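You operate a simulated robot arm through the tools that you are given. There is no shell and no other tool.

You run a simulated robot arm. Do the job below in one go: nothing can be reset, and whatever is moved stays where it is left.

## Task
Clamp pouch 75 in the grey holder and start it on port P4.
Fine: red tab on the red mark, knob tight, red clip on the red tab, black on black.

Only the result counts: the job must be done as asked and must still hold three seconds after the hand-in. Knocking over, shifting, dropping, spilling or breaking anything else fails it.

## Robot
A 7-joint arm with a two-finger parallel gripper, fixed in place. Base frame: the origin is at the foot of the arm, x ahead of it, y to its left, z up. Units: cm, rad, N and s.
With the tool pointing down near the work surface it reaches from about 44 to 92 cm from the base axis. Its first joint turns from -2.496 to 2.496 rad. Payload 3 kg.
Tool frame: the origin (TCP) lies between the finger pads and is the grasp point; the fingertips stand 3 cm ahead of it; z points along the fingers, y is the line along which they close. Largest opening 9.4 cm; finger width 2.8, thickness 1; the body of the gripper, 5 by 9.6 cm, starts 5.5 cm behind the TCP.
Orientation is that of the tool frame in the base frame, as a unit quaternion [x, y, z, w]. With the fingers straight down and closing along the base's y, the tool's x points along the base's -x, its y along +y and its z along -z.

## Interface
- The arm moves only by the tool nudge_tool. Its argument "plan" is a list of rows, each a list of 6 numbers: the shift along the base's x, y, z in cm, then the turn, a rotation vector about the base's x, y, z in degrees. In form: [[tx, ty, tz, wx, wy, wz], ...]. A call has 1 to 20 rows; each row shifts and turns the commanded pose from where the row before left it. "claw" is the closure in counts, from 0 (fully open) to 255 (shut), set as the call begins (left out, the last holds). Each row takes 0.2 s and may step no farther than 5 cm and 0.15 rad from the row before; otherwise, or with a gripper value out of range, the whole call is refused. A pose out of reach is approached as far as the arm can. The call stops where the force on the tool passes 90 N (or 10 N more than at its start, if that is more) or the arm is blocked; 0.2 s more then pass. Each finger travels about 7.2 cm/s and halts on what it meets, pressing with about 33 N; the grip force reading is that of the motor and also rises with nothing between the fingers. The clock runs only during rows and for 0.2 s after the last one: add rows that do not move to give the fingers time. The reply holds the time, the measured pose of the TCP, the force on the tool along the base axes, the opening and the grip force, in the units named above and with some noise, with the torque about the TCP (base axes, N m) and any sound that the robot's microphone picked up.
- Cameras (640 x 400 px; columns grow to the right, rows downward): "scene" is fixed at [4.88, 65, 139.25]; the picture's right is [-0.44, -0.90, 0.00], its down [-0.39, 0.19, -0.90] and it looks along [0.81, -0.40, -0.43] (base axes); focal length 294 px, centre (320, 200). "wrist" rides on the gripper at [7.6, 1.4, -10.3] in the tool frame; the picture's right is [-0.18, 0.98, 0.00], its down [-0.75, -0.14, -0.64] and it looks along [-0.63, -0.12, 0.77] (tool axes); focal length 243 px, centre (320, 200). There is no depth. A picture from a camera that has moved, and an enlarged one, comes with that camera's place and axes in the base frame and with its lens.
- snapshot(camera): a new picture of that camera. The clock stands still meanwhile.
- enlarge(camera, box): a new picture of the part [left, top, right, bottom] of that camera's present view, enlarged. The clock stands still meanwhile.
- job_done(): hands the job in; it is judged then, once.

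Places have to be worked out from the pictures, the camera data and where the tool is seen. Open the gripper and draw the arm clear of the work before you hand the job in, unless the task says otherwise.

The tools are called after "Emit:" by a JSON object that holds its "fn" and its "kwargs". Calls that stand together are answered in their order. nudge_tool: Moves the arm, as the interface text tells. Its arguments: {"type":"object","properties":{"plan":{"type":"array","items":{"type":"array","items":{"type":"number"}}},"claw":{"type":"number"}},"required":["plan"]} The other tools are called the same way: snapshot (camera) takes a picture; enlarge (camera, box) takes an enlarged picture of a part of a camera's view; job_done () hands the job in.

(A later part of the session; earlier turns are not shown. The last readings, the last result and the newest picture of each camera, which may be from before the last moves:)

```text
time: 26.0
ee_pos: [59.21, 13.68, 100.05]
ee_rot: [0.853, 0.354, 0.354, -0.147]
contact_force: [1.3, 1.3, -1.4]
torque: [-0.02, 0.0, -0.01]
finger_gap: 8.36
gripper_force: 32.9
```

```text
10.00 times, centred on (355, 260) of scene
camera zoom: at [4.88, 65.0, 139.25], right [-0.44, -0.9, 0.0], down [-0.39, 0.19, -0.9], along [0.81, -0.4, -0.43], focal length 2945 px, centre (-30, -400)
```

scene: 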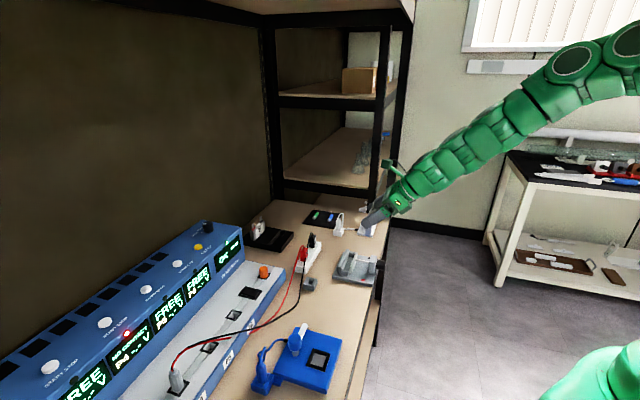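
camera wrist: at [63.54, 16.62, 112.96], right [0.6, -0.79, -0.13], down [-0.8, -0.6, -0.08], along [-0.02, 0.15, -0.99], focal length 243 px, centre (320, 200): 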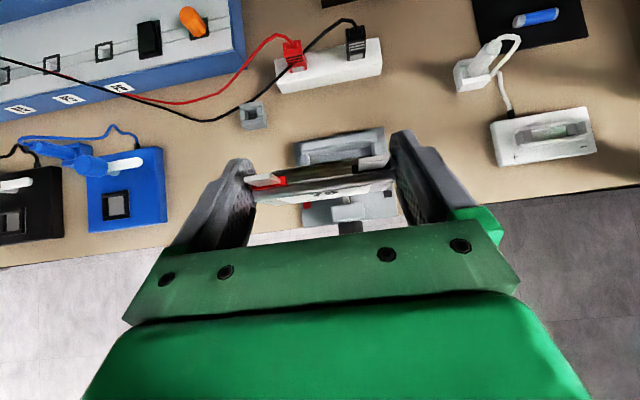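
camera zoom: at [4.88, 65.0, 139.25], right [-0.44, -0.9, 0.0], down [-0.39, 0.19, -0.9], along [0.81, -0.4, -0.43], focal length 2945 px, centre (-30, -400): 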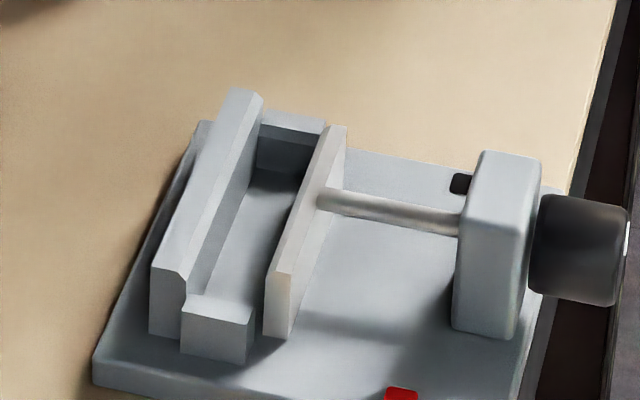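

Clear view now. I enlarge the cheeks and jaw individually to get the pocket edges precisely.

Emit:
{"fn": "enlarge", "kwargs": {"camera": "wrist", "box": [282, 78, 382, 138]}}

Emit:
{"fn": "enlarge", "kwargs": {"camera": "wrist", "box": [284, 94, 324, 134]}}

Emit:
{"fn": "enlarge", "kwargs": {"camera": "wrist", "box": [346, 80, 386, 120]}}

```text
6.40 times, centred on (332, 108) of wrist
camera zoom: at [58.63, 11.5, 112.8], right [0.6, -0.79, -0.13], down [-0.8, -0.6, -0.08], along [-0.02, 0.15, -0.99], focal length 1553 px, centre (243, 789)
```

zoom: 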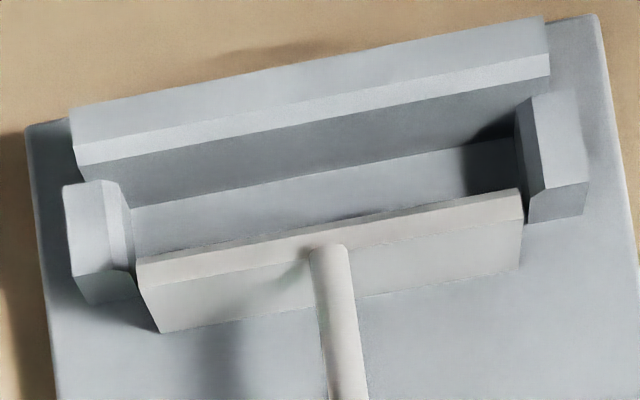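

```text
10.00 times, centred on (304, 114) of wrist
camera zoom: at [58.63, 11.5, 112.8], right [0.6, -0.79, -0.13], down [-0.8, -0.6, -0.08], along [-0.02, 0.15, -0.99], focal length 2426 px, centre (480, 1060)
```

zoom: 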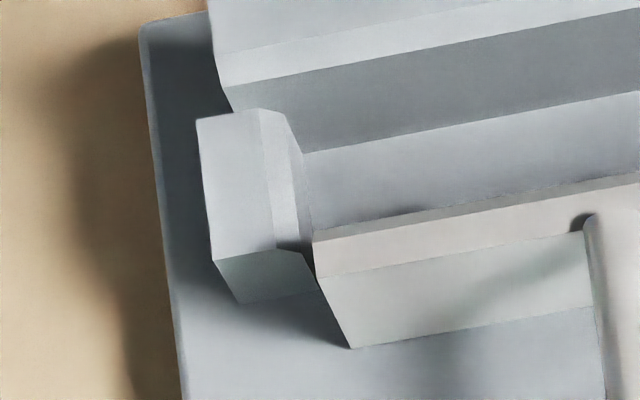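

```text
10.00 times, centred on (366, 100) of wrist
camera zoom: at [58.63, 11.5, 112.8], right [0.6, -0.79, -0.13], down [-0.8, -0.6, -0.08], along [-0.02, 0.15, -0.99], focal length 2426 px, centre (-140, 1200)
```

zoom: 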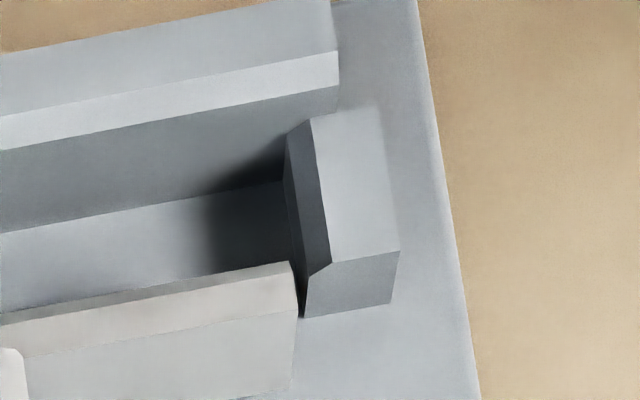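

The cheeks and wall have lead-in chamfers; the pocket is ~8.8 × 2.2 cm centred near n≈65.4, e≈32.9, aligned at 45°. I move above it at TCP (68.94, 22.44), still well above the jaws.

Emit:
{"fn": "nudge_tool", "kwargs": {"plan": [[3.3, 2.9, -1, 0, 0, 0], [3.3, 2.9, -2, 0, 0, 0], [3.35, 2.8, -2, 0, 0, 0], [0, 0, -2, 0, 0, 0], [0, 0, 0, 0, 0, 0], [0, 0, 0, 0, 0, 0]]}}

Emit:
{"fn": "enlarge", "kwargs": {"camera": "wrist", "box": [220, 100, 420, 240]}}

Emit:
{"fn": "enlarge", "kwargs": {"camera": "scene", "box": [320, 210, 400, 290]}}

```text
time: 27.4
ee_pos: [69.17, 22.45, 93.28]
ee_rot: [0.853, 0.354, 0.354, -0.147]
contact_force: [-0.6, -0.5, -0.8]
torque: [-0.03, 0.03, -0.01]
finger_gap: 8.36
gripper_force: 32.8
```

```text
2.86 times, centred on (320, 170) of wrist
camera zoom: at [68.73, 20.29, 106.01], right [0.6, -0.79, -0.13], down [-0.8, -0.6, -0.08], along [-0.02, 0.15, -0.99], focal length 693 px, centre (320, 286)
```

zoom: 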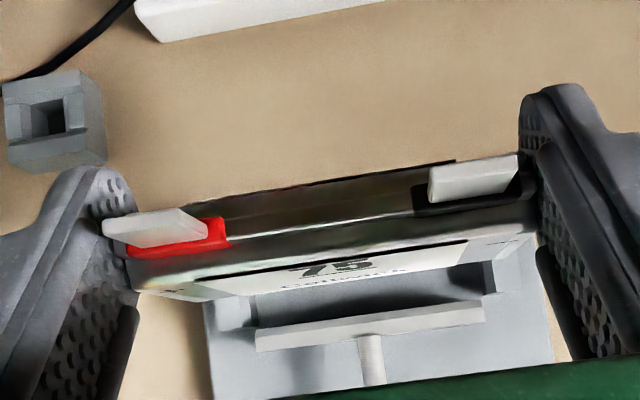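

```text
5.00 times, centred on (360, 250) of scene
camera zoom: at [4.88, 65.0, 139.25], right [-0.44, -0.9, 0.0], down [-0.39, 0.19, -0.9], along [0.81, -0.4, -0.43], focal length 1472 px, centre (120, -50)
```

zoom: 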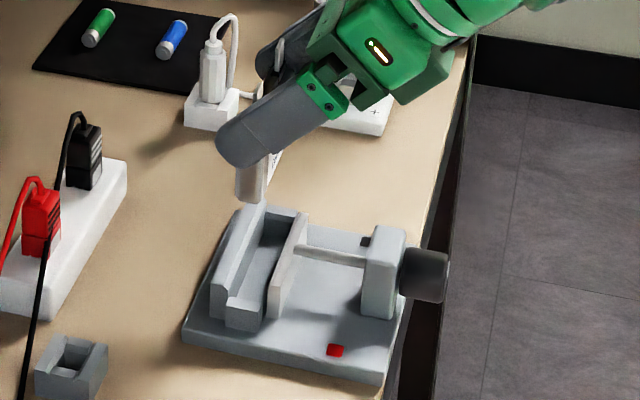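

Re-measuring from this view puts the jaw faces at n≈64.13 and 66.33 (plate top ≈79.5), so I shift 0.4 cm toward the arm and lower until the pouch bottom is just above the walls, then check from the scene camera.

Emit:
{"fn": "nudge_tool", "kwargs": {"plan": [[-0.29, -0.29, -1.5, 0, 0, 0], [0, 0, -1.5, 0, 0, 0], [0, 0, -1.5, 0, 0, 0], [0, 0, 0, 0, 0, 0], [0, 0, 0, 0, 0, 0]]}}

Emit:
{"fn": "enlarge", "kwargs": {"camera": "scene", "box": [330, 230, 380, 280]}}

Emit:
{"fn": "enlarge", "kwargs": {"camera": "wrist", "box": [220, 120, 420, 240]}}

```text
time: 28.6
ee_pos: [68.88, 22.13, 88.73]
ee_rot: [0.854, 0.353, 0.354, -0.146]
contact_force: [0.8, 0.6, -1.4]
torque: [-0.01, 0.05, 0.0]
finger_gap: 8.37
gripper_force: 32.6
```

```text
8.00 times, centred on (355, 255) of scene
camera zoom: at [4.88, 65.0, 139.25], right [-0.44, -0.9, 0.0], down [-0.39, 0.19, -0.9], along [0.81, -0.4, -0.43], focal length 2356 px, centre (40, -240)
```

zoom: 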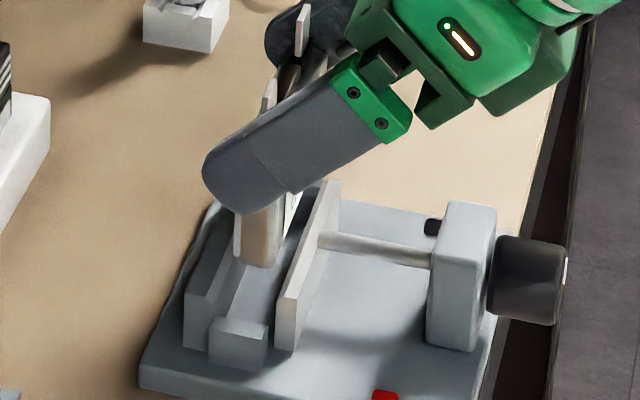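

```text
3.20 times, centred on (320, 180) of wrist
camera zoom: at [68.37, 19.9, 101.46], right [0.6, -0.79, -0.13], down [-0.8, -0.6, -0.08], along [-0.02, 0.15, -0.99], focal length 776 px, centre (320, 264)
```

zoom: 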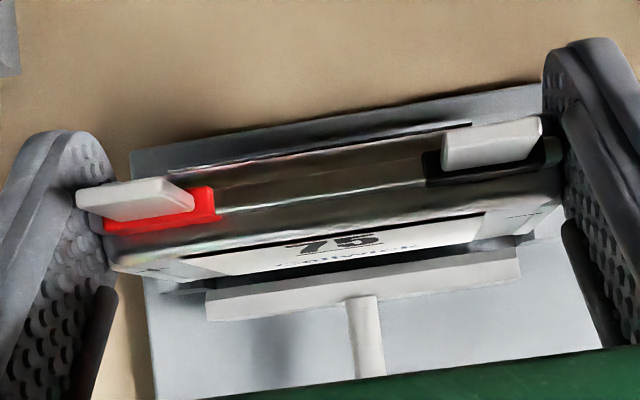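

The pouch appears a little nearer the moving jaw than the wall; I zoom in to measure the clearance before inserting.

Emit:
{"fn": "enlarge", "kwargs": {"camera": "scene", "box": [348, 250, 372, 274]}}

Emit:
{"fn": "enlarge", "kwargs": {"camera": "wrist", "box": [250, 180, 310, 230]}}

Emit:
{"fn": "enlarge", "kwargs": {"camera": "wrist", "box": [350, 170, 410, 220]}}

```text
16.00 times, centred on (360, 262) of scene
camera zoom: at [4.88, 65.0, 139.25], right [-0.44, -0.9, 0.0], down [-0.39, 0.19, -0.9], along [0.81, -0.4, -0.43], focal length 4712 px, centre (-320, -792)
```

zoom: 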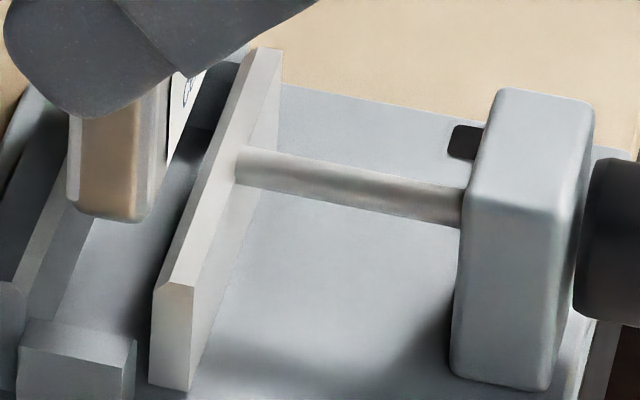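

```text
8.00 times, centred on (280, 205) of wrist
camera zoom: at [68.37, 19.9, 101.46], right [0.6, -0.79, -0.13], down [-0.8, -0.6, -0.08], along [-0.02, 0.15, -0.99], focal length 1941 px, centre (640, 160)
```

zoom: 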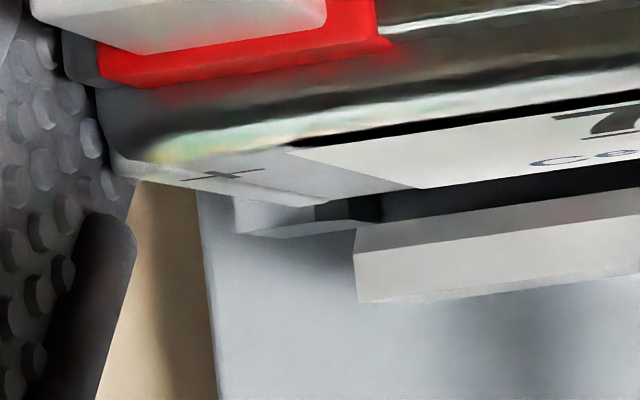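

```text
8.00 times, centred on (380, 195) of wrist
camera zoom: at [68.37, 19.9, 101.46], right [0.6, -0.79, -0.13], down [-0.8, -0.6, -0.08], along [-0.02, 0.15, -0.99], focal length 1941 px, centre (-160, 240)
```

zoom: 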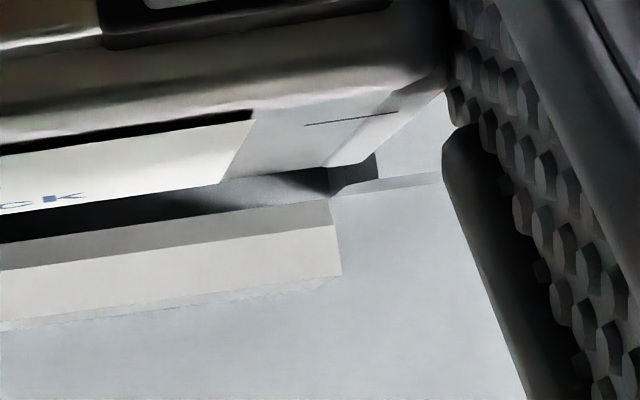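

Measured: pouch spans n 64.44–66.03, jaw faces at ≈64.25 and ≈66.45. I shift 0.12 cm toward the wall and start inserting by 2.2 cm, watching the force.

Emit:
{"fn": "nudge_tool", "kwargs": {"plan": [[0.09, 0.09, -0.6, 0, 0, 0], [0, 0, -0.6, 0, 0, 0], [0, 0, -0.5, 0, 0, 0], [0, 0, -0.5, 0, 0, 0], [0, 0, 0, 0, 0, 0]]}}

Emit:
{"fn": "enlarge", "kwargs": {"camera": "scene", "box": [340, 245, 372, 277]}}

```text
time: 29.8
ee_pos: [68.93, 22.18, 86.56]
ee_rot: [0.854, 0.353, 0.353, -0.146]
contact_force: [-0.3, -0.4, -0.2]
torque: [-0.02, 0.03, 0.01]
finger_gap: 8.37
gripper_force: 32.9
```

```text
12.50 times, centred on (356, 261) of scene
camera zoom: at [4.88, 65.0, 139.25], right [-0.44, -0.9, 0.0], down [-0.39, 0.19, -0.9], along [0.81, -0.4, -0.43], focal length 3681 px, centre (-130, -562)
```

zoom: 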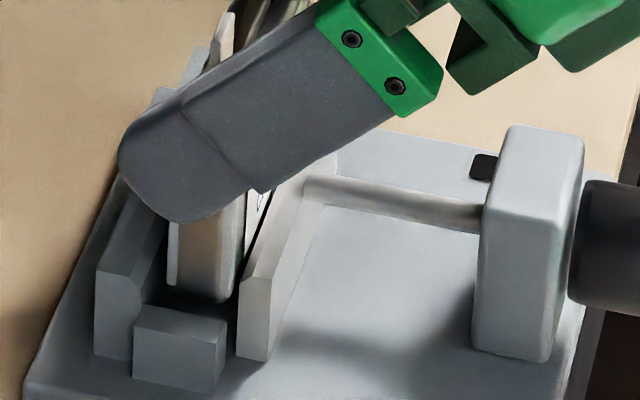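

It's inside the pocket with no contact. I lower further in small steps toward the plate.

Emit:
{"fn": "nudge_tool", "kwargs": {"plan": [[0, 0, -0.5, 0, 0, 0], [0, 0, -0.4, 0, 0, 0], [0, 0, -0.3, 0, 0, 0], [0, 0, 0, 0, 0, 0]]}}

Emit:
{"fn": "enlarge", "kwargs": {"camera": "scene", "box": [340, 245, 372, 277]}}

```text
time: 30.8
ee_pos: [68.82, 22.12, 85.18]
ee_rot: [0.854, 0.354, 0.354, -0.146]
contact_force: [-0.4, -0.1, -1.5]
torque: [-0.02, 0.02, -0.01]
finger_gap: 8.34
gripper_force: 33.2
```

```text
12.50 times, centred on (356, 261) of scene
camera zoom: at [4.88, 65.0, 139.25], right [-0.44, -0.9, 0.0], down [-0.39, 0.19, -0.9], along [0.81, -0.4, -0.43], focal length 3681 px, centre (-130, -562)
```

zoom: 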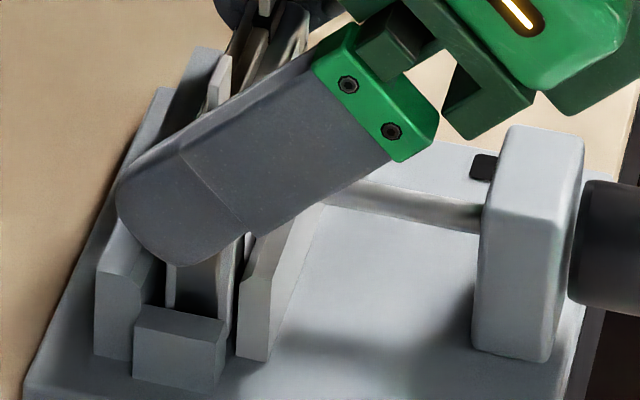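

Still no contact. I continue with very small steps, watching the vertical force for touch-down.

Emit:
{"fn": "nudge_tool", "kwargs": {"plan": [[0, 0, -0.15, 0, 0, 0], [0, 0, -0.15, 0, 0, 0], [0, 0, 0, 0, 0, 0]]}}

```text
time: 31.6
ee_pos: [68.99, 22.19, 85.0]
ee_rot: [0.853, 0.354, 0.355, -0.147]
contact_force: [-1.9, -1.8, 13.8]
torque: [-0.05, 0.01, -0.03]
finger_gap: 8.37
gripper_force: 32.4
```

Touch-down at 14 N, at the expected height. I check the seating before releasing.

Emit:
{"fn": "enlarge", "kwargs": {"camera": "scene", "box": [340, 245, 372, 277]}}

Emit:
{"fn": "enlarge", "kwargs": {"camera": "wrist", "box": [220, 120, 420, 240]}}

```text
12.50 times, centred on (356, 261) of scene
camera zoom: at [4.88, 65.0, 139.25], right [-0.44, -0.9, 0.0], down [-0.39, 0.19, -0.9], along [0.81, -0.4, -0.43], focal length 3681 px, centre (-130, -562)
```

zoom: 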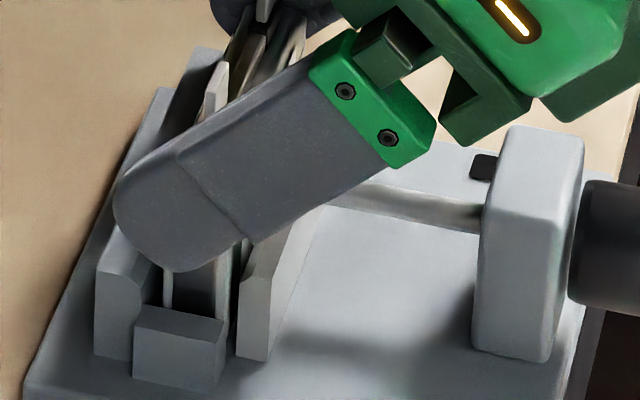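

```text
3.20 times, centred on (320, 180) of wrist
camera zoom: at [68.46, 19.99, 97.77], right [0.6, -0.79, -0.13], down [-0.8, -0.6, -0.08], along [-0.02, 0.15, -0.99], focal length 776 px, centre (320, 264)
```

zoom: 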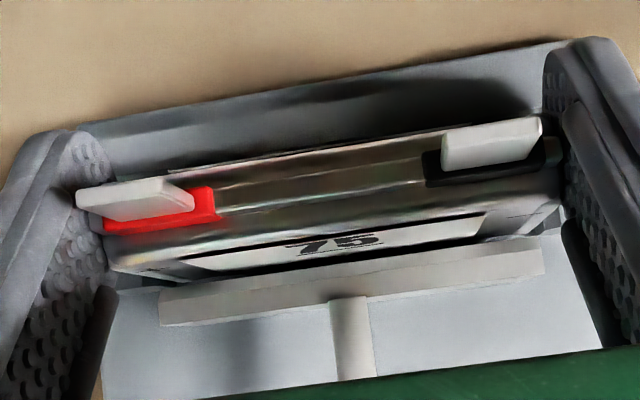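

The pouch is seated in the pocket, red tab on the red-mark side. I open the fingers, then lift straight up and clear.

Emit:
{"fn": "nudge_tool", "kwargs": {"plan": [[0, 0, 0, 0, 0, 0], [0, 0, 0, 0, 0, 0], [0, 0, 0, 0, 0, 0]], "claw": 0}}

Emit:
{"fn": "enlarge", "kwargs": {"camera": "wrist", "box": [220, 120, 420, 240]}}

```text
time: 32.4
ee_pos: [68.92, 22.25, 84.94]
ee_rot: [0.853, 0.354, 0.354, -0.147]
contact_force: [0.1, -0.6, -0.6]
torque: [0.0, 0.02, -0.01]
finger_gap: 9.39
gripper_force: 0.0
```

```text
3.20 times, centred on (320, 180) of wrist
camera zoom: at [68.46, 19.99, 97.71], right [0.6, -0.79, -0.13], down [-0.8, -0.6, -0.08], along [-0.02, 0.15, -0.99], focal length 776 px, centre (320, 264)
```

zoom: 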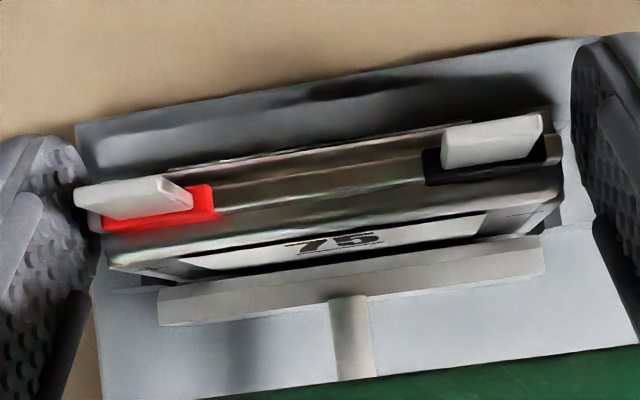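

The pouch stands by itself. I lift off vertically, then back away and bring the tool to horizontal (pointing along the knob axis) in front of the holder.

Emit:
{"fn": "nudge_tool", "kwargs": {"plan": [[0, 0, 1, 0, 0, 0], [0, 0, 2, 0, 0, 0], [0, 0, 3, 0, 0, 0], [0, 0, 3, 0, 0, 0], [-2, -2, 1, 0, 0, 0], [-2.5, -2.5, 0, 5.3, -5.3, 0], [-2.5, -2.5, 0, 5.3, -5.3, 0], [-2.5, -2.5, 0, 5.3, -5.3, 0], [-2.5, -2.5, 0, 5.3, -5.3, 0], [-2, -2, 0, 5.3, -5.3, 0], [0, 0, 0, 5.3, -5.3, 0], [0, 0, 0, 0, 0, 0], [0, 0, 0, 0, 0, 0]]}}

Emit:
{"fn": "snapshot", "kwargs": {"camera": "wrist"}}

Emit:
{"fn": "snapshot", "kwargs": {"camera": "scene"}}

```text
time: 35.2
ee_pos: [62.1, 15.09, 95.05]
ee_rot: [0.793, 0.327, 0.476, -0.194]
contact_force: [0.0, 0.6, -0.1]
torque: [0.03, 0.01, 0.01]
finger_gap: 9.4
gripper_force: 0.1
out of reach, approached as far as the arm can: row 8, 9, 10, 11
```

```text
taken
camera wrist: at [59.06, 10.34, 106.69], right [0.63, -0.76, -0.16], down [-0.75, -0.55, -0.36], along [0.19, 0.35, -0.92], focal length 243 px, centre (320, 200)
```

wrist: 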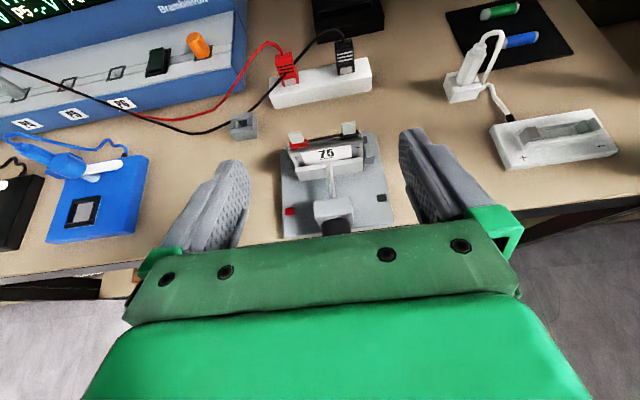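

```text
taken
```

scene: 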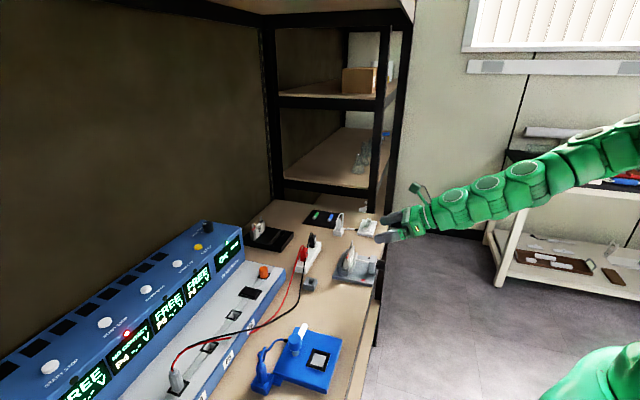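

The arm can't bring the tool horizontal there, so I'll turn the knob like a wrench instead: tool pointing down, fingers on either side of the knob, swinging about the knob's axis. I first bring the tool back to vertical and up.

Emit:
{"fn": "nudge_tool", "kwargs": {"plan": [[0, 0, 2, -5.5, 5.5, 0], [0, 0, 2, -5.5, 5.5, 0], [0, 0, 2, -5.5, 5.5, 0], [0, 0, 2, -5.5, 5.5, 0], [0, 0, 2, -5.5, 5.5, 0], [0, 0, 2, -5.5, 5.5, 0], [0, 0, 0, -5.5, 5.5, 0], [0, 0, 0, -5.5, 5.5, 0], [0, 0, 0, 0, 0, 0], [0, 0, 0, 0, 0, 0]]}}

```text
time: 37.4
ee_pos: [61.99, 15.1, 107.03]
ee_rot: [0.924, 0.383, -0.003, 0.005]
contact_force: [0.9, 0.8, -0.6]
torque: [0.01, 0.0, -0.03]
finger_gap: 9.4
gripper_force: 0.0
```

Tool is vertical again. Now I turn it back 180° so the camera is on the arm's side, away from the holder.

Emit:
{"fn": "nudge_tool", "kwargs": {"plan": [[0, 0, 0, 0, 0, 8.5], [0, 0, 0, 0, 0, 8.5], [0, 0, 0, 0, 0, 8.5], [0, 0, 0, 0, 0, 8.5], [0, 0, 0, 0, 0, 8.5], [0, 0, 0, 0, 0, 8.5], [0, 0, 0, 0, 0, 8.5], [0, 0, 0, 0, 0, 8.5], [0, 0, 0, 0, 0, 8.5], [0, 0, 0, 0, 0, 8.5], [0, 0, 0, 0, 0, 8.5], [0, 0, 0, 0, 0, 8.5], [0, 0, 0, 0, 0, 8.5], [0, 0, 0, 0, 0, 8.5], [0, 0, 0, 0, 0, 8.5], [0, 0, 0, 0, 0, 8.5], [0, 0, 0, 0, 0, 8.5], [0, 0, 0, 0, 0, 8.5], [0, 0, 0, 0, 0, 8.5], [0, 0, 0, 0, 0, 8.5]]}}

Emit:
{"fn": "nudge_tool", "kwargs": {"plan": [[0, 0, 0, 0, 0, 8.5], [0, 0, 0, 0, 0, 1.5], [-2, -2, -3, 0, 0, 0], [0, 0, -3, 0, 0, 0], [0, 0, 0, 0, 0, 0], [0, 0, 0, 0, 0, 0]]}}

Emit:
{"fn": "snapshot", "kwargs": {"camera": "wrist"}}

Emit:
{"fn": "enlarge", "kwargs": {"camera": "wrist", "box": [240, 20, 400, 140]}}

```text
time: 41.6
ee_pos: [62.05, 15.24, 107.14]
ee_rot: [-0.303, 0.953, 0.004, 0.002]
contact_force: [0.3, 0.6, 0.3]
torque: [-0.01, -0.02, 0.02]
finger_gap: 9.4
gripper_force: 0.1
```

```text
time: 43.0
ee_pos: [60.22, 13.14, 101.02]
ee_rot: [-0.383, 0.924, 0.005, 0.002]
contact_force: [0.1, -0.4, -0.7]
torque: [-0.01, 0.01, 0.03]
finger_gap: 9.39
gripper_force: 0.0
```

```text
taken
camera wrist: at [53.55, 8.74, 111.29], right [-0.57, 0.82, 0.01], down [0.63, 0.43, 0.65], along [0.53, 0.37, -0.76], focal length 243 px, centre (320, 200)
```

wrist: 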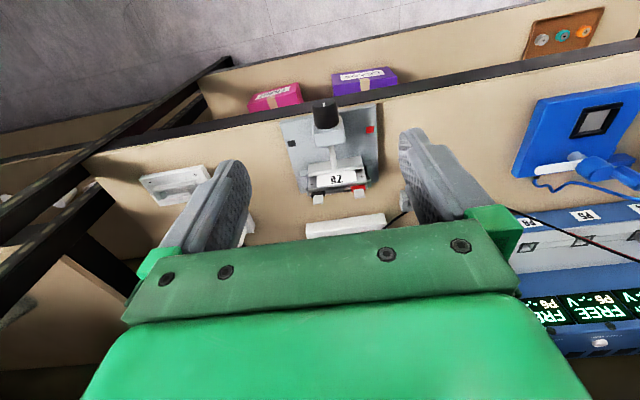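

```text
3.33 times, centred on (320, 80) of wrist
camera zoom: at [53.55, 8.74, 111.29], right [-0.57, 0.82, 0.01], down [0.63, 0.43, 0.65], along [0.53, 0.37, -0.76], focal length 809 px, centre (320, 600)
```

zoom: 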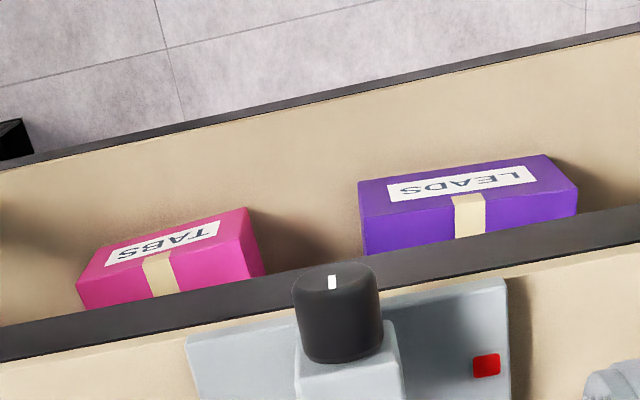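

The knob axis is at about e≈32.85, z≈81.65, spanning n≈53–56.4, diameter ≈2.9 cm. I go above it with a partly open gripper (≈5 cm) and check alignment before lowering around it.

Emit:
{"fn": "nudge_tool", "kwargs": {"plan": [[0.75, 0.95, -3, -0.62, 0, 0], [0.75, 0.95, -3, 0, 0, 0], [0, 0, -3, 0, 0, 0], [0, 0, 0, 0, 0, 0], [0, 0, 0, 0, 0, 0]], "claw": 120}}

Emit:
{"fn": "snapshot", "kwargs": {"camera": "wrist"}}

Emit:
{"fn": "enlarge", "kwargs": {"camera": "wrist", "box": [260, 80, 380, 170]}}

Emit:
{"fn": "enlarge", "kwargs": {"camera": "scene", "box": [335, 210, 415, 285]}}

```text
time: 44.2
ee_pos: [61.53, 15.16, 92.03]
ee_rot: [-0.383, 0.924, 0.0, -0.001]
contact_force: [1.0, 0.4, -0.8]
torque: [0.0, -0.04, -0.03]
finger_gap: 4.97
gripper_force: 0.0
```

```text
taken
camera wrist: at [54.95, 10.89, 102.33], right [-0.57, 0.82, 0.0], down [0.63, 0.43, 0.64], along [0.53, 0.36, -0.77], focal length 243 px, centre (320, 200)
```

wrist: 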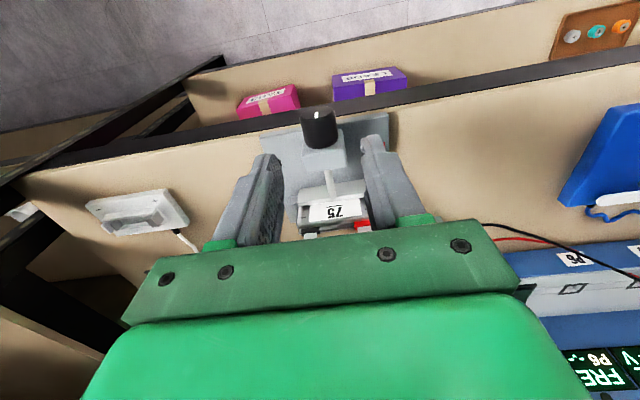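

```text
4.44 times, centred on (320, 125) of wrist
camera zoom: at [54.95, 10.89, 102.33], right [-0.57, 0.82, 0.0], down [0.63, 0.43, 0.64], along [0.53, 0.36, -0.77], focal length 1078 px, centre (320, 533)
```

zoom: 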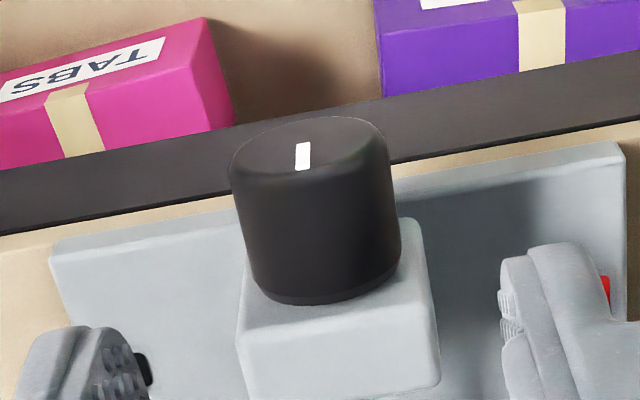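

```text
5.33 times, centred on (375, 248) of scene
camera zoom: at [4.88, 65.0, 139.25], right [-0.44, -0.9, 0.0], down [-0.39, 0.19, -0.9], along [0.81, -0.4, -0.43], focal length 1570 px, centre (27, -53)
```

zoom: 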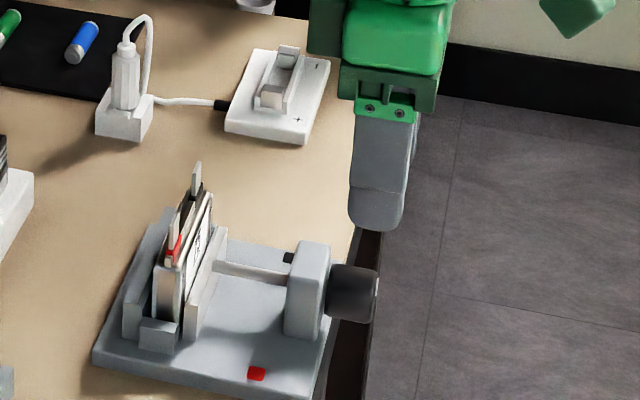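

The pouch stands upright in the holder. The knob is ~0.24 cm to the +e side of the tool axis; I correct that and lower around it to TCP z≈83.65.

Emit:
{"fn": "nudge_tool", "kwargs": {"plan": [[0.17, -0.17, -2, 0, 0, 0], [0, 0, -2, 0, 0, 0], [0, 0, -2, 0, 0, 0], [0, 0, -1.4, 0, 0, 0], [0, 0, -1, 0, 0, 0], [0, 0, 0, 0, 0, 0]]}}

Emit:
{"fn": "snapshot", "kwargs": {"camera": "wrist"}}

Emit:
{"fn": "enlarge", "kwargs": {"camera": "scene", "box": [335, 210, 415, 285]}}

```text
time: 45.6
ee_pos: [61.79, 15.03, 83.67]
ee_rot: [-0.383, 0.924, 0.0, -0.001]
contact_force: [0.1, 0.4, -0.3]
torque: [0.0, 0.01, 0.02]
finger_gap: 4.97
gripper_force: 0.1
```

```text
taken
camera wrist: at [55.17, 10.75, 94.02], right [-0.57, 0.82, 0.0], down [0.63, 0.43, 0.64], along [0.53, 0.36, -0.77], focal length 243 px, centre (320, 200)
```

wrist: 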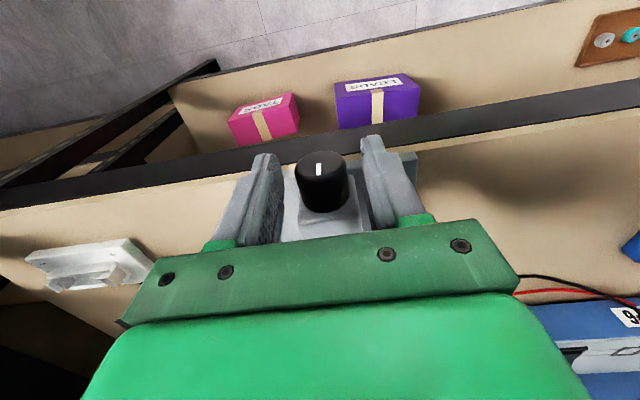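

```text
5.33 times, centred on (375, 248) of scene
camera zoom: at [4.88, 65.0, 139.25], right [-0.44, -0.9, 0.0], down [-0.39, 0.19, -0.9], along [0.81, -0.4, -0.43], focal length 1570 px, centre (27, -53)
```

zoom: 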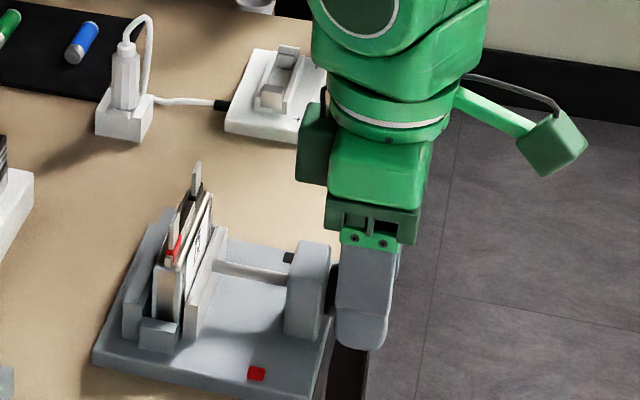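

Lowered around the knob. I check the side clearances in the wrist view before swinging.

Emit:
{"fn": "enlarge", "kwargs": {"camera": "wrist", "box": [230, 120, 420, 250]}}

```text
3.08 times, centred on (325, 185) of wrist
camera zoom: at [55.17, 10.75, 94.02], right [-0.57, 0.82, 0.0], down [0.63, 0.43, 0.64], along [0.53, 0.36, -0.77], focal length 746 px, centre (305, 246)
```

zoom: 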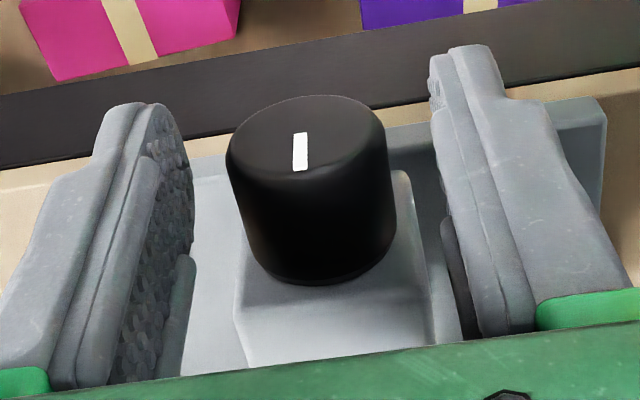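

Well centred. I narrow the opening slightly and swing the open gripper to −45° around the knob axis.

Emit:
{"fn": "nudge_tool", "kwargs": {"plan": [[-0.185, 0.185, -0.017, -5.303, -5.303, 0], [-0.182, 0.182, -0.051, -5.303, -5.303, 0], [-0.175, 0.175, -0.084, -5.303, -5.303, 0], [-0.166, 0.166, -0.116, -5.303, -5.303, 0], [-0.154, 0.154, -0.145, -5.303, -5.303, 0], [-0.139, 0.139, -0.173, -5.303, -5.303, 0], [0, 0, 0, 0, 0, 0], [0, 0, 0, 0, 0, 0]], "claw": 146}}

Emit:
{"fn": "snapshot", "kwargs": {"camera": "wrist"}}

Emit:
{"fn": "enlarge", "kwargs": {"camera": "scene", "box": [335, 210, 415, 285]}}

```text
time: 47.4
ee_pos: [60.64, 16.03, 83.07]
ee_rot: [-0.353, 0.854, -0.354, 0.145]
contact_force: [0.8, -0.1, -0.9]
torque: [0.01, -0.01, -0.01]
finger_gap: 4.01
gripper_force: 0.0
```

```text
taken
camera wrist: at [49.27, 16.59, 89.4], right [-0.36, 0.62, -0.7], down [0.28, 0.78, 0.55], along [0.89, 0.0, -0.46], focal length 243 px, centre (320, 200)
```

wrist: 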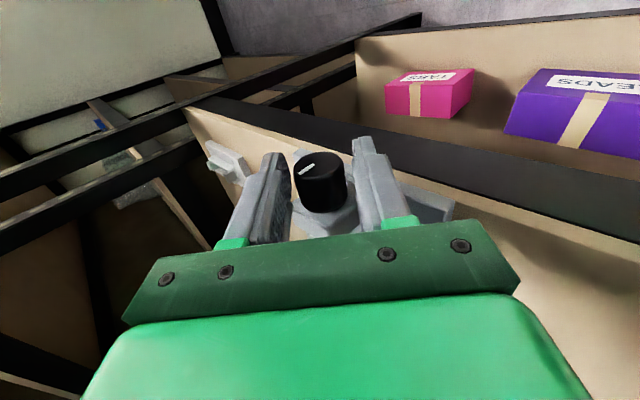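

```text
5.33 times, centred on (375, 248) of scene
camera zoom: at [4.88, 65.0, 139.25], right [-0.44, -0.9, 0.0], down [-0.39, 0.19, -0.9], along [0.81, -0.4, -0.43], focal length 1570 px, centre (27, -53)
```

zoom: 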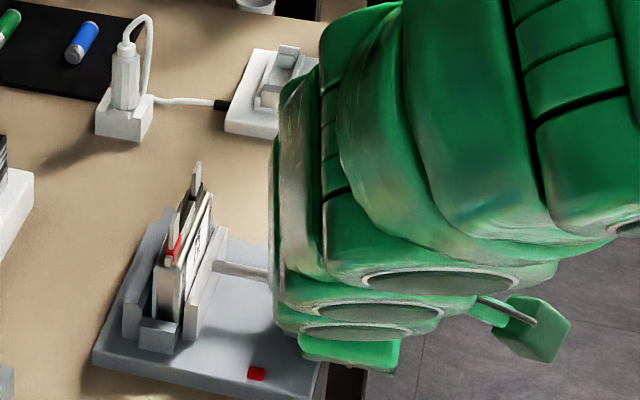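

No contact during the swing. I check the knob's centring between the fingers at this angle before closing.

Emit:
{"fn": "enlarge", "kwargs": {"camera": "wrist", "box": [240, 130, 420, 250]}}

```text
3.33 times, centred on (330, 190) of wrist
camera zoom: at [49.27, 16.59, 89.4], right [-0.36, 0.62, -0.7], down [0.28, 0.78, 0.55], along [0.89, 0.0, -0.46], focal length 809 px, centre (287, 233)
```

zoom: 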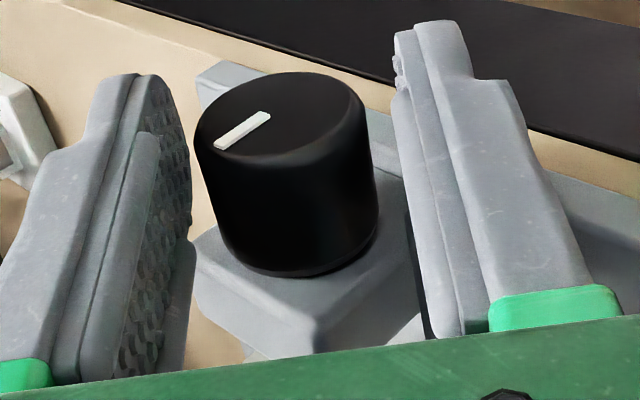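

The cap's front face is at n≈54.0, so I move 0.3 cm further onto the knob, then close on it, with a first small 15° turn to test.

Emit:
{"fn": "nudge_tool", "kwargs": {"plan": [[0.265, 0.155, 0.078, 0, 0, 0], [0, 0, 0, 0, 0, 0]]}}

Emit:
{"fn": "nudge_tool", "kwargs": {"plan": [[0, 0, 0, 0, 0, 0], [0, 0, 0, 0, 0, 0], [0, 0, 0, 0, 0, 0], [0.139, -0.139, 0.173, 5.303, 5.303, 0], [0.154, -0.154, 0.145, 5.303, 5.303, 0], [0, 0, 0, 0, 0, 0]], "claw": 255}}

Emit:
{"fn": "enlarge", "kwargs": {"camera": "wrist", "box": [240, 130, 420, 250]}}

Emit:
{"fn": "enlarge", "kwargs": {"camera": "scene", "box": [335, 210, 415, 285]}}

```text
time: 48.0
ee_pos: [61.01, 16.18, 83.15]
ee_rot: [-0.354, 0.854, -0.354, 0.145]
contact_force: [0.7, 0.4, 0.4]
torque: [0.05, -0.02, 0.0]
finger_gap: 4.01
gripper_force: 0.0
```

```text
time: 49.4
ee_pos: [61.25, 15.83, 83.41]
ee_rot: [-0.37, 0.892, -0.239, 0.098]
contact_force: [-11.6, 5.7, -16.8]
torque: [0.54, -0.06, -0.48]
finger_gap: 3.05
gripper_force: 46.0
```

```text
3.33 times, centred on (330, 190) of wrist
camera zoom: at [51.2, 15.12, 91.73], right [-0.47, 0.73, -0.49], down [0.39, 0.67, 0.63], along [0.79, 0.1, -0.61], focal length 809 px, centre (287, 233)
```

zoom: 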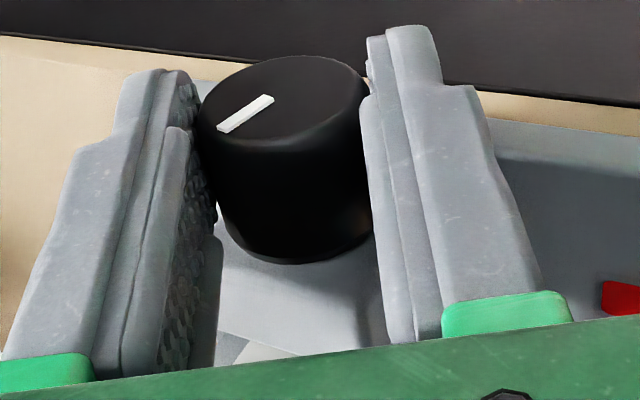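

```text
5.33 times, centred on (375, 248) of scene
camera zoom: at [4.88, 65.0, 139.25], right [-0.44, -0.9, 0.0], down [-0.39, 0.19, -0.9], along [0.81, -0.4, -0.43], focal length 1570 px, centre (27, -53)
```

zoom: 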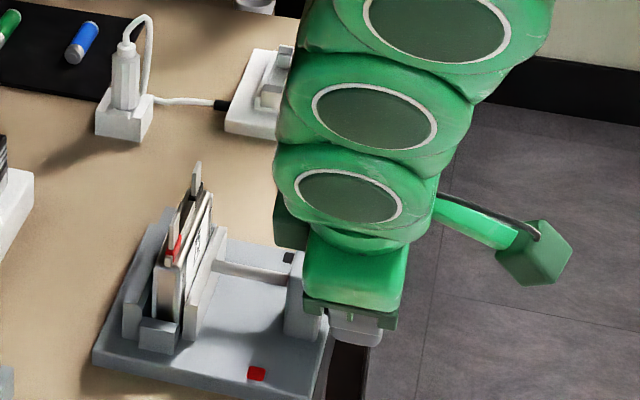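

The knob turns with the fingers (15°) and the holder has not moved. I continue the stroke to +45°.

Emit:
{"fn": "nudge_tool", "kwargs": {"plan": [[0.166, -0.166, 0.116, 5.303, 5.303, 0], [0.175, -0.175, 0.084, 5.303, 5.303, 0], [0.182, -0.182, 0.051, 5.303, 5.303, 0], [0.185, -0.185, 0.017, 5.303, 5.303, 0], [0.185, -0.185, -0.017, 5.303, 5.303, 0], [0.182, -0.182, -0.051, 5.303, 5.303, 0], [0, 0, 0, 0, 0, 0]]}}

Emit:
{"fn": "enlarge", "kwargs": {"camera": "wrist", "box": [240, 130, 420, 250]}}

Emit:
{"fn": "enlarge", "kwargs": {"camera": "scene", "box": [335, 210, 415, 285]}}

```text
time: 51.0
ee_pos: [62.22, 14.81, 83.65]
ee_rot: [-0.38, 0.916, 0.121, -0.051]
contact_force: [-30.3, 39.2, -2.9]
torque: [1.28, 0.0, -0.54]
finger_gap: 3.06
gripper_force: 44.8
```

```text
3.33 times, centred on (330, 190) of wrist
camera zoom: at [57.64, 8.66, 94.01], right [-0.54, 0.8, 0.26], down [0.75, 0.32, 0.58], along [0.38, 0.51, -0.77], focal length 809 px, centre (287, 233)
```

zoom: 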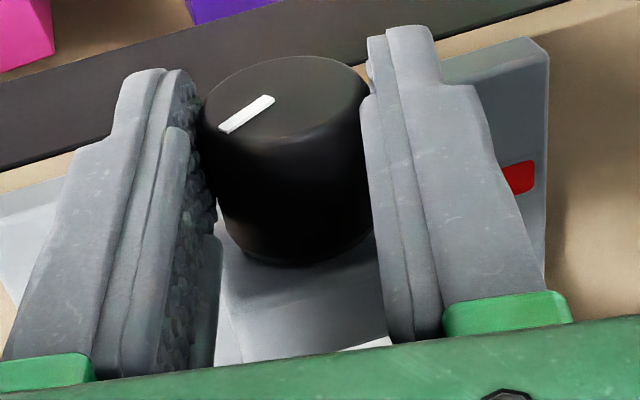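

```text
5.33 times, centred on (375, 248) of scene
camera zoom: at [4.88, 65.0, 139.25], right [-0.44, -0.9, 0.0], down [-0.39, 0.19, -0.9], along [0.81, -0.4, -0.43], focal length 1570 px, centre (27, -53)
```

zoom: 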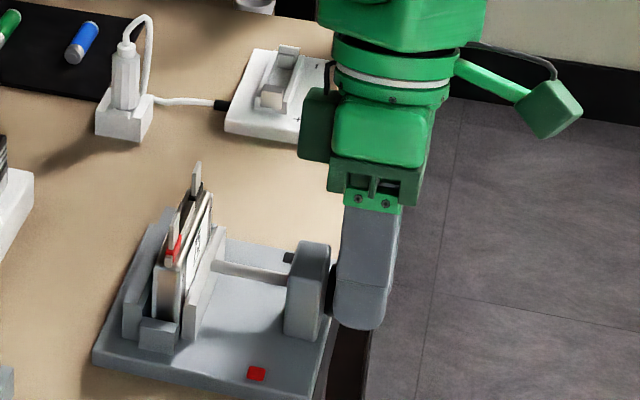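

The knob turned 60° with the fingers, but a side force of ~49 N has built up, so my pivot radius is slightly off. I shift 0.15 cm back to relieve it and learn the stiffness.

Emit:
{"fn": "nudge_tool", "kwargs": {"plan": [[-0.1025, 0.1025, 0.039, 0, 0, 0], [0, 0, 0, 0, 0, 0]]}}

```text
time: 51.6
ee_pos: [62.18, 14.89, 83.68]
ee_rot: [-0.38, 0.916, 0.12, -0.051]
contact_force: [-13.4, 30.9, -23.2]
torque: [0.14, 0.47, -0.37]
finger_gap: 3.06
gripper_force: 45.1
```

Stiffness is ~120 N/cm sideways. I relieve it further (0.2 cm sideways, slightly down).

Emit:
{"fn": "nudge_tool", "kwargs": {"plan": [[-0.14, 0.14, -0.05, 0, 0, 0], [0, 0, 0, 0, 0, 0]]}}

```text
time: 52.2
ee_pos: [62.15, 14.9, 83.63]
ee_rot: [-0.38, 0.916, 0.119, -0.049]
contact_force: [6.7, -3.2, -17.8]
torque: [-0.49, 0.21, -0.33]
finger_gap: 3.1
gripper_force: 45.1
```

Side force is relieved; the true pivot radius is about 1.65 cm. I check how far the jaw has moved with this 60° turn.

Emit:
{"fn": "enlarge", "kwargs": {"camera": "scene", "box": [348, 250, 372, 274]}}

```text
16.00 times, centred on (360, 262) of scene
camera zoom: at [4.88, 65.0, 139.25], right [-0.44, -0.9, 0.0], down [-0.39, 0.19, -0.9], along [0.81, -0.4, -0.43], focal length 4712 px, centre (-320, -792)
```

zoom: 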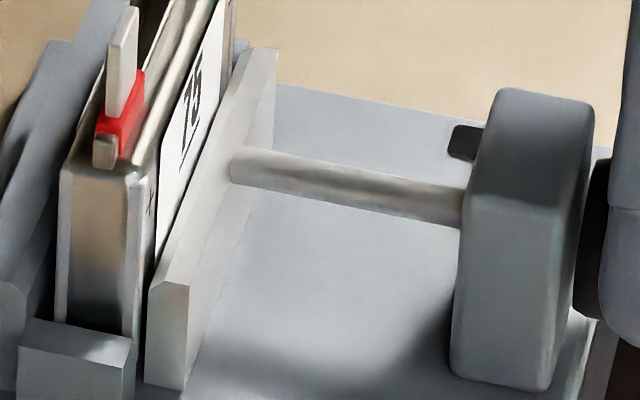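

The jaw advanced about 0.1 cm for 60° (≈0.6 cm per turn), so roughly 0.8 turn more is needed. I continue this stroke to +45° with the corrected radius.

Emit:
{"fn": "nudge_tool", "kwargs": {"plan": [[0.144, -0.144, -0.07, 5.303, 5.303, 0], [0.137, -0.137, -0.095, 5.303, 5.303, 0], [0.127, -0.127, -0.12, 5.303, 5.303, 0], [0.115, -0.115, -0.142, 5.303, 5.303, 0], [0, 0, 0, 0, 0, 0]]}}

Emit:
{"fn": "enlarge", "kwargs": {"camera": "wrist", "box": [240, 130, 420, 250]}}

```text
time: 53.4
ee_pos: [62.77, 14.4, 82.92]
ee_rot: [-0.354, 0.854, 0.352, -0.147]
contact_force: [45.5, -18.3, -58.9]
torque: [-0.14, -1.62, -0.94]
finger_gap: 3.02
gripper_force: 45.3
```

```text
3.33 times, centred on (330, 190) of wrist
camera zoom: at [61.58, 4.69, 91.38], right [-0.36, 0.62, 0.69], down [0.92, 0.14, 0.36], along [0.12, 0.77, -0.63], focal length 809 px, centre (287, 233)
```

zoom: 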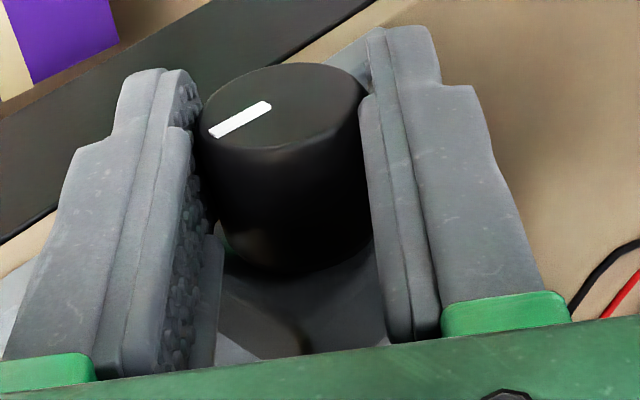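

The knob reached +45° but side force is ~73 N. I open the fingers to release it and re-check the geometry and that the holder stayed put.

Emit:
{"fn": "nudge_tool", "kwargs": {"plan": [[0, 0, 0, 0, 0, 0], [0, 0, 0, 0, 0, 0], [0, 0, 0, 0, 0, 0]], "claw": 146}}

Emit:
{"fn": "enlarge", "kwargs": {"camera": "wrist", "box": [240, 130, 420, 250]}}

Emit:
{"fn": "enlarge", "kwargs": {"camera": "scene", "box": [335, 210, 415, 285]}}

Emit:
{"fn": "enlarge", "kwargs": {"camera": "scene", "box": [348, 250, 372, 274]}}

```text
time: 54.2
ee_pos: [62.61, 14.53, 83.18]
ee_rot: [-0.354, 0.853, 0.354, -0.147]
contact_force: [0.7, -0.3, -0.5]
torque: [-0.01, -0.01, -0.04]
finger_gap: 4.0
gripper_force: 0.0
```

```text
3.33 times, centred on (330, 190) of wrist
camera zoom: at [61.47, 4.77, 91.6], right [-0.36, 0.62, 0.69], down [0.92, 0.14, 0.35], along [0.12, 0.77, -0.63], focal length 809 px, centre (287, 233)
```

zoom: 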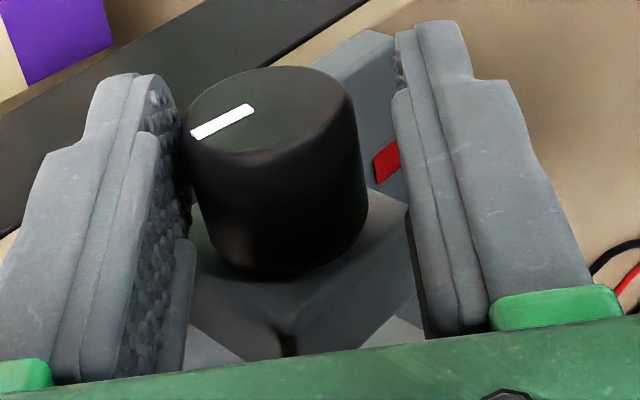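

```text
5.33 times, centred on (375, 248) of scene
camera zoom: at [4.88, 65.0, 139.25], right [-0.44, -0.9, 0.0], down [-0.39, 0.19, -0.9], along [0.81, -0.4, -0.43], focal length 1570 px, centre (27, -53)
```

zoom: 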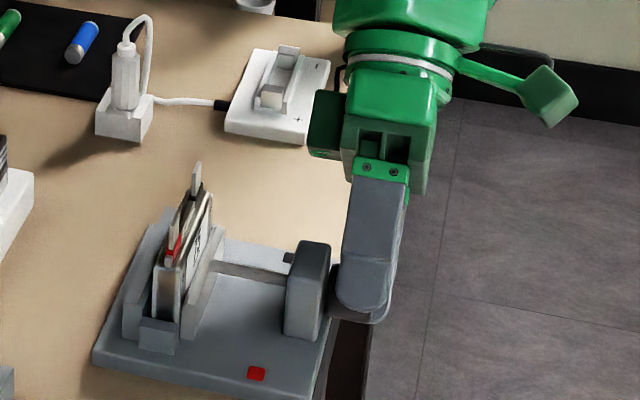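

```text
16.00 times, centred on (360, 262) of scene
camera zoom: at [4.88, 65.0, 139.25], right [-0.44, -0.9, 0.0], down [-0.39, 0.19, -0.9], along [0.81, -0.4, -0.43], focal length 4712 px, centre (-320, -792)
```

zoom: 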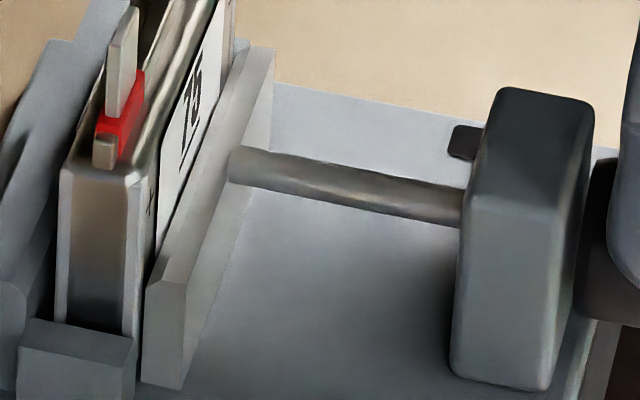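

Holder and pouch haven't shifted, and the jaw advanced further. Fitting the pinned positions gives axis e≈33.0, z≈81.86 and radius 1.73, so I swing the open gripper back to −45° along that circle.

Emit:
{"fn": "nudge_tool", "kwargs": {"plan": [[0.037, -0.037, 0.052, -5.303, -5.303, 0], [-0.133, 0.133, 0.126, -5.303, -5.303, 0], [-0.144, 0.144, 0.1, -5.303, -5.303, 0], [-0.151, 0.151, 0.073, -5.303, -5.303, 0], [-0.157, 0.157, 0.044, -5.303, -5.303, 0], [-0.16, 0.16, 0.015, -5.303, -5.303, 0], [-0.16, 0.16, -0.015, -5.303, -5.303, 0], [-0.157, 0.157, -0.044, -5.303, -5.303, 0], [-0.151, 0.151, -0.073, -5.303, -5.303, 0], [-0.144, 0.144, -0.1, -5.303, -5.303, 0], [-0.133, 0.133, -0.126, -5.303, -5.303, 0], [-0.12, 0.12, -0.149, -5.303, -5.303, 0], [0, 0, 0, 0, 0, 0], [0, 0, 0, 0, 0, 0]]}}

Emit:
{"fn": "enlarge", "kwargs": {"camera": "wrist", "box": [240, 130, 420, 250]}}

```text
time: 57.2
ee_pos: [61.17, 16.1, 83.15]
ee_rot: [-0.354, 0.854, -0.353, 0.145]
contact_force: [0.0, 0.4, -0.8]
torque: [0.0, -0.01, 0.01]
finger_gap: 3.99
gripper_force: 0.1
```

```text
3.33 times, centred on (330, 190) of wrist
camera zoom: at [49.67, 16.6, 89.48], right [-0.36, 0.62, -0.7], down [0.28, 0.78, 0.55], along [0.89, 0.0, -0.46], focal length 809 px, centre (287, 233)
```

zoom: 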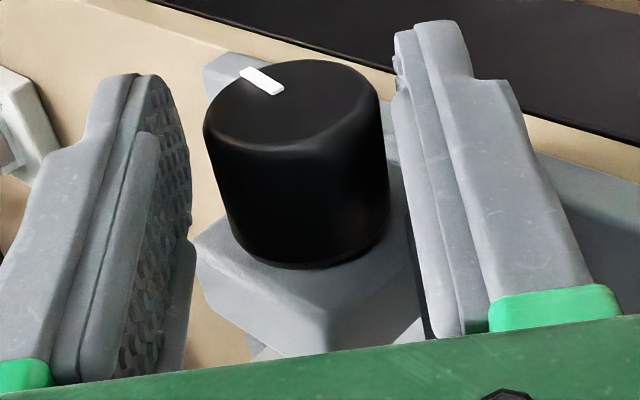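

Well centred now, and the pointer shows the knob has turned ~88°. I close and turn through the first half of the next stroke.

Emit:
{"fn": "nudge_tool", "kwargs": {"plan": [[0, 0, 0, 0, 0, 0], [0, 0, 0, 0, 0, 0], [0, 0, 0, 0, 0, 0], [0.12, -0.12, 0.149, 5.303, 5.303, 0], [0.133, -0.133, 0.126, 5.303, 5.303, 0], [0.144, -0.144, 0.1, 5.303, 5.303, 0], [0.151, -0.151, 0.073, 5.303, 5.303, 0], [0.157, -0.157, 0.044, 5.303, 5.303, 0], [0.16, -0.16, 0.015, 5.303, 5.303, 0], [0, 0, 0, 0, 0, 0]], "claw": 255}}

```text
time: 59.4
ee_pos: [61.87, 15.13, 83.64]
ee_rot: [-0.383, 0.924, 0.0, -0.001]
contact_force: [-24.3, 42.3, -19.5]
torque: [0.9, 0.35, -0.33]
finger_gap: 3.01
gripper_force: 45.4
```

At the vertical the side force is −47 N again, so I relieve it by 0.2 cm before continuing.

Emit:
{"fn": "nudge_tool", "kwargs": {"plan": [[-0.14, 0.14, -0.06, 0, 0, 0], [0, 0, 0, 0, 0, 0]]}}

Emit:
{"fn": "enlarge", "kwargs": {"camera": "wrist", "box": [240, 130, 420, 250]}}

```text
time: 60.0
ee_pos: [61.88, 15.2, 83.72]
ee_rot: [-0.384, 0.924, -0.001, 0.001]
contact_force: [-5.1, -5.4, 0.4]
torque: [-0.86, 0.88, 0.11]
finger_gap: 3.01
gripper_force: 45.0
```

```text
3.33 times, centred on (330, 190) of wrist
camera zoom: at [55.29, 10.91, 94.0], right [-0.57, 0.82, 0.0], down [0.63, 0.44, 0.64], along [0.53, 0.36, -0.77], focal length 809 px, centre (287, 233)
```

zoom: 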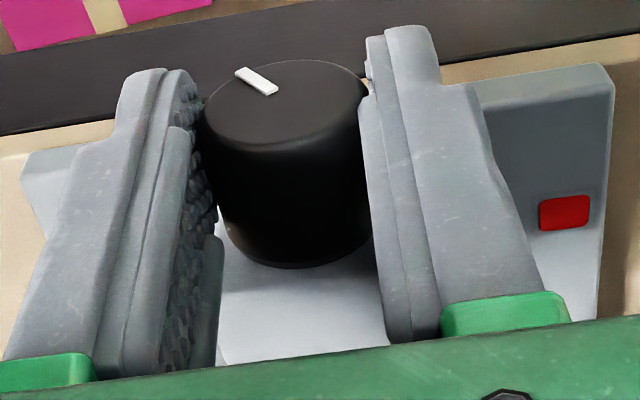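

Force is relieved and the knob is turning with the fingers. I continue the second half in short pieces.

Emit:
{"fn": "nudge_tool", "kwargs": {"plan": [[0.16, -0.16, -0.015, 5.303, 5.303, 0], [0.157, -0.157, -0.044, 5.303, 5.303, 0], [0.151, -0.151, -0.073, 5.303, 5.303, 0], [0, 0, 0, 0, 0, 0]]}}

```text
time: 61.0
ee_pos: [62.4, 14.69, 83.43]
ee_rot: [-0.375, 0.907, 0.179, -0.073]
contact_force: [20.0, -34.1, 6.6]
torque: [-0.49, -0.37, -0.24]
finger_gap: 3.03
gripper_force: 45.1
```

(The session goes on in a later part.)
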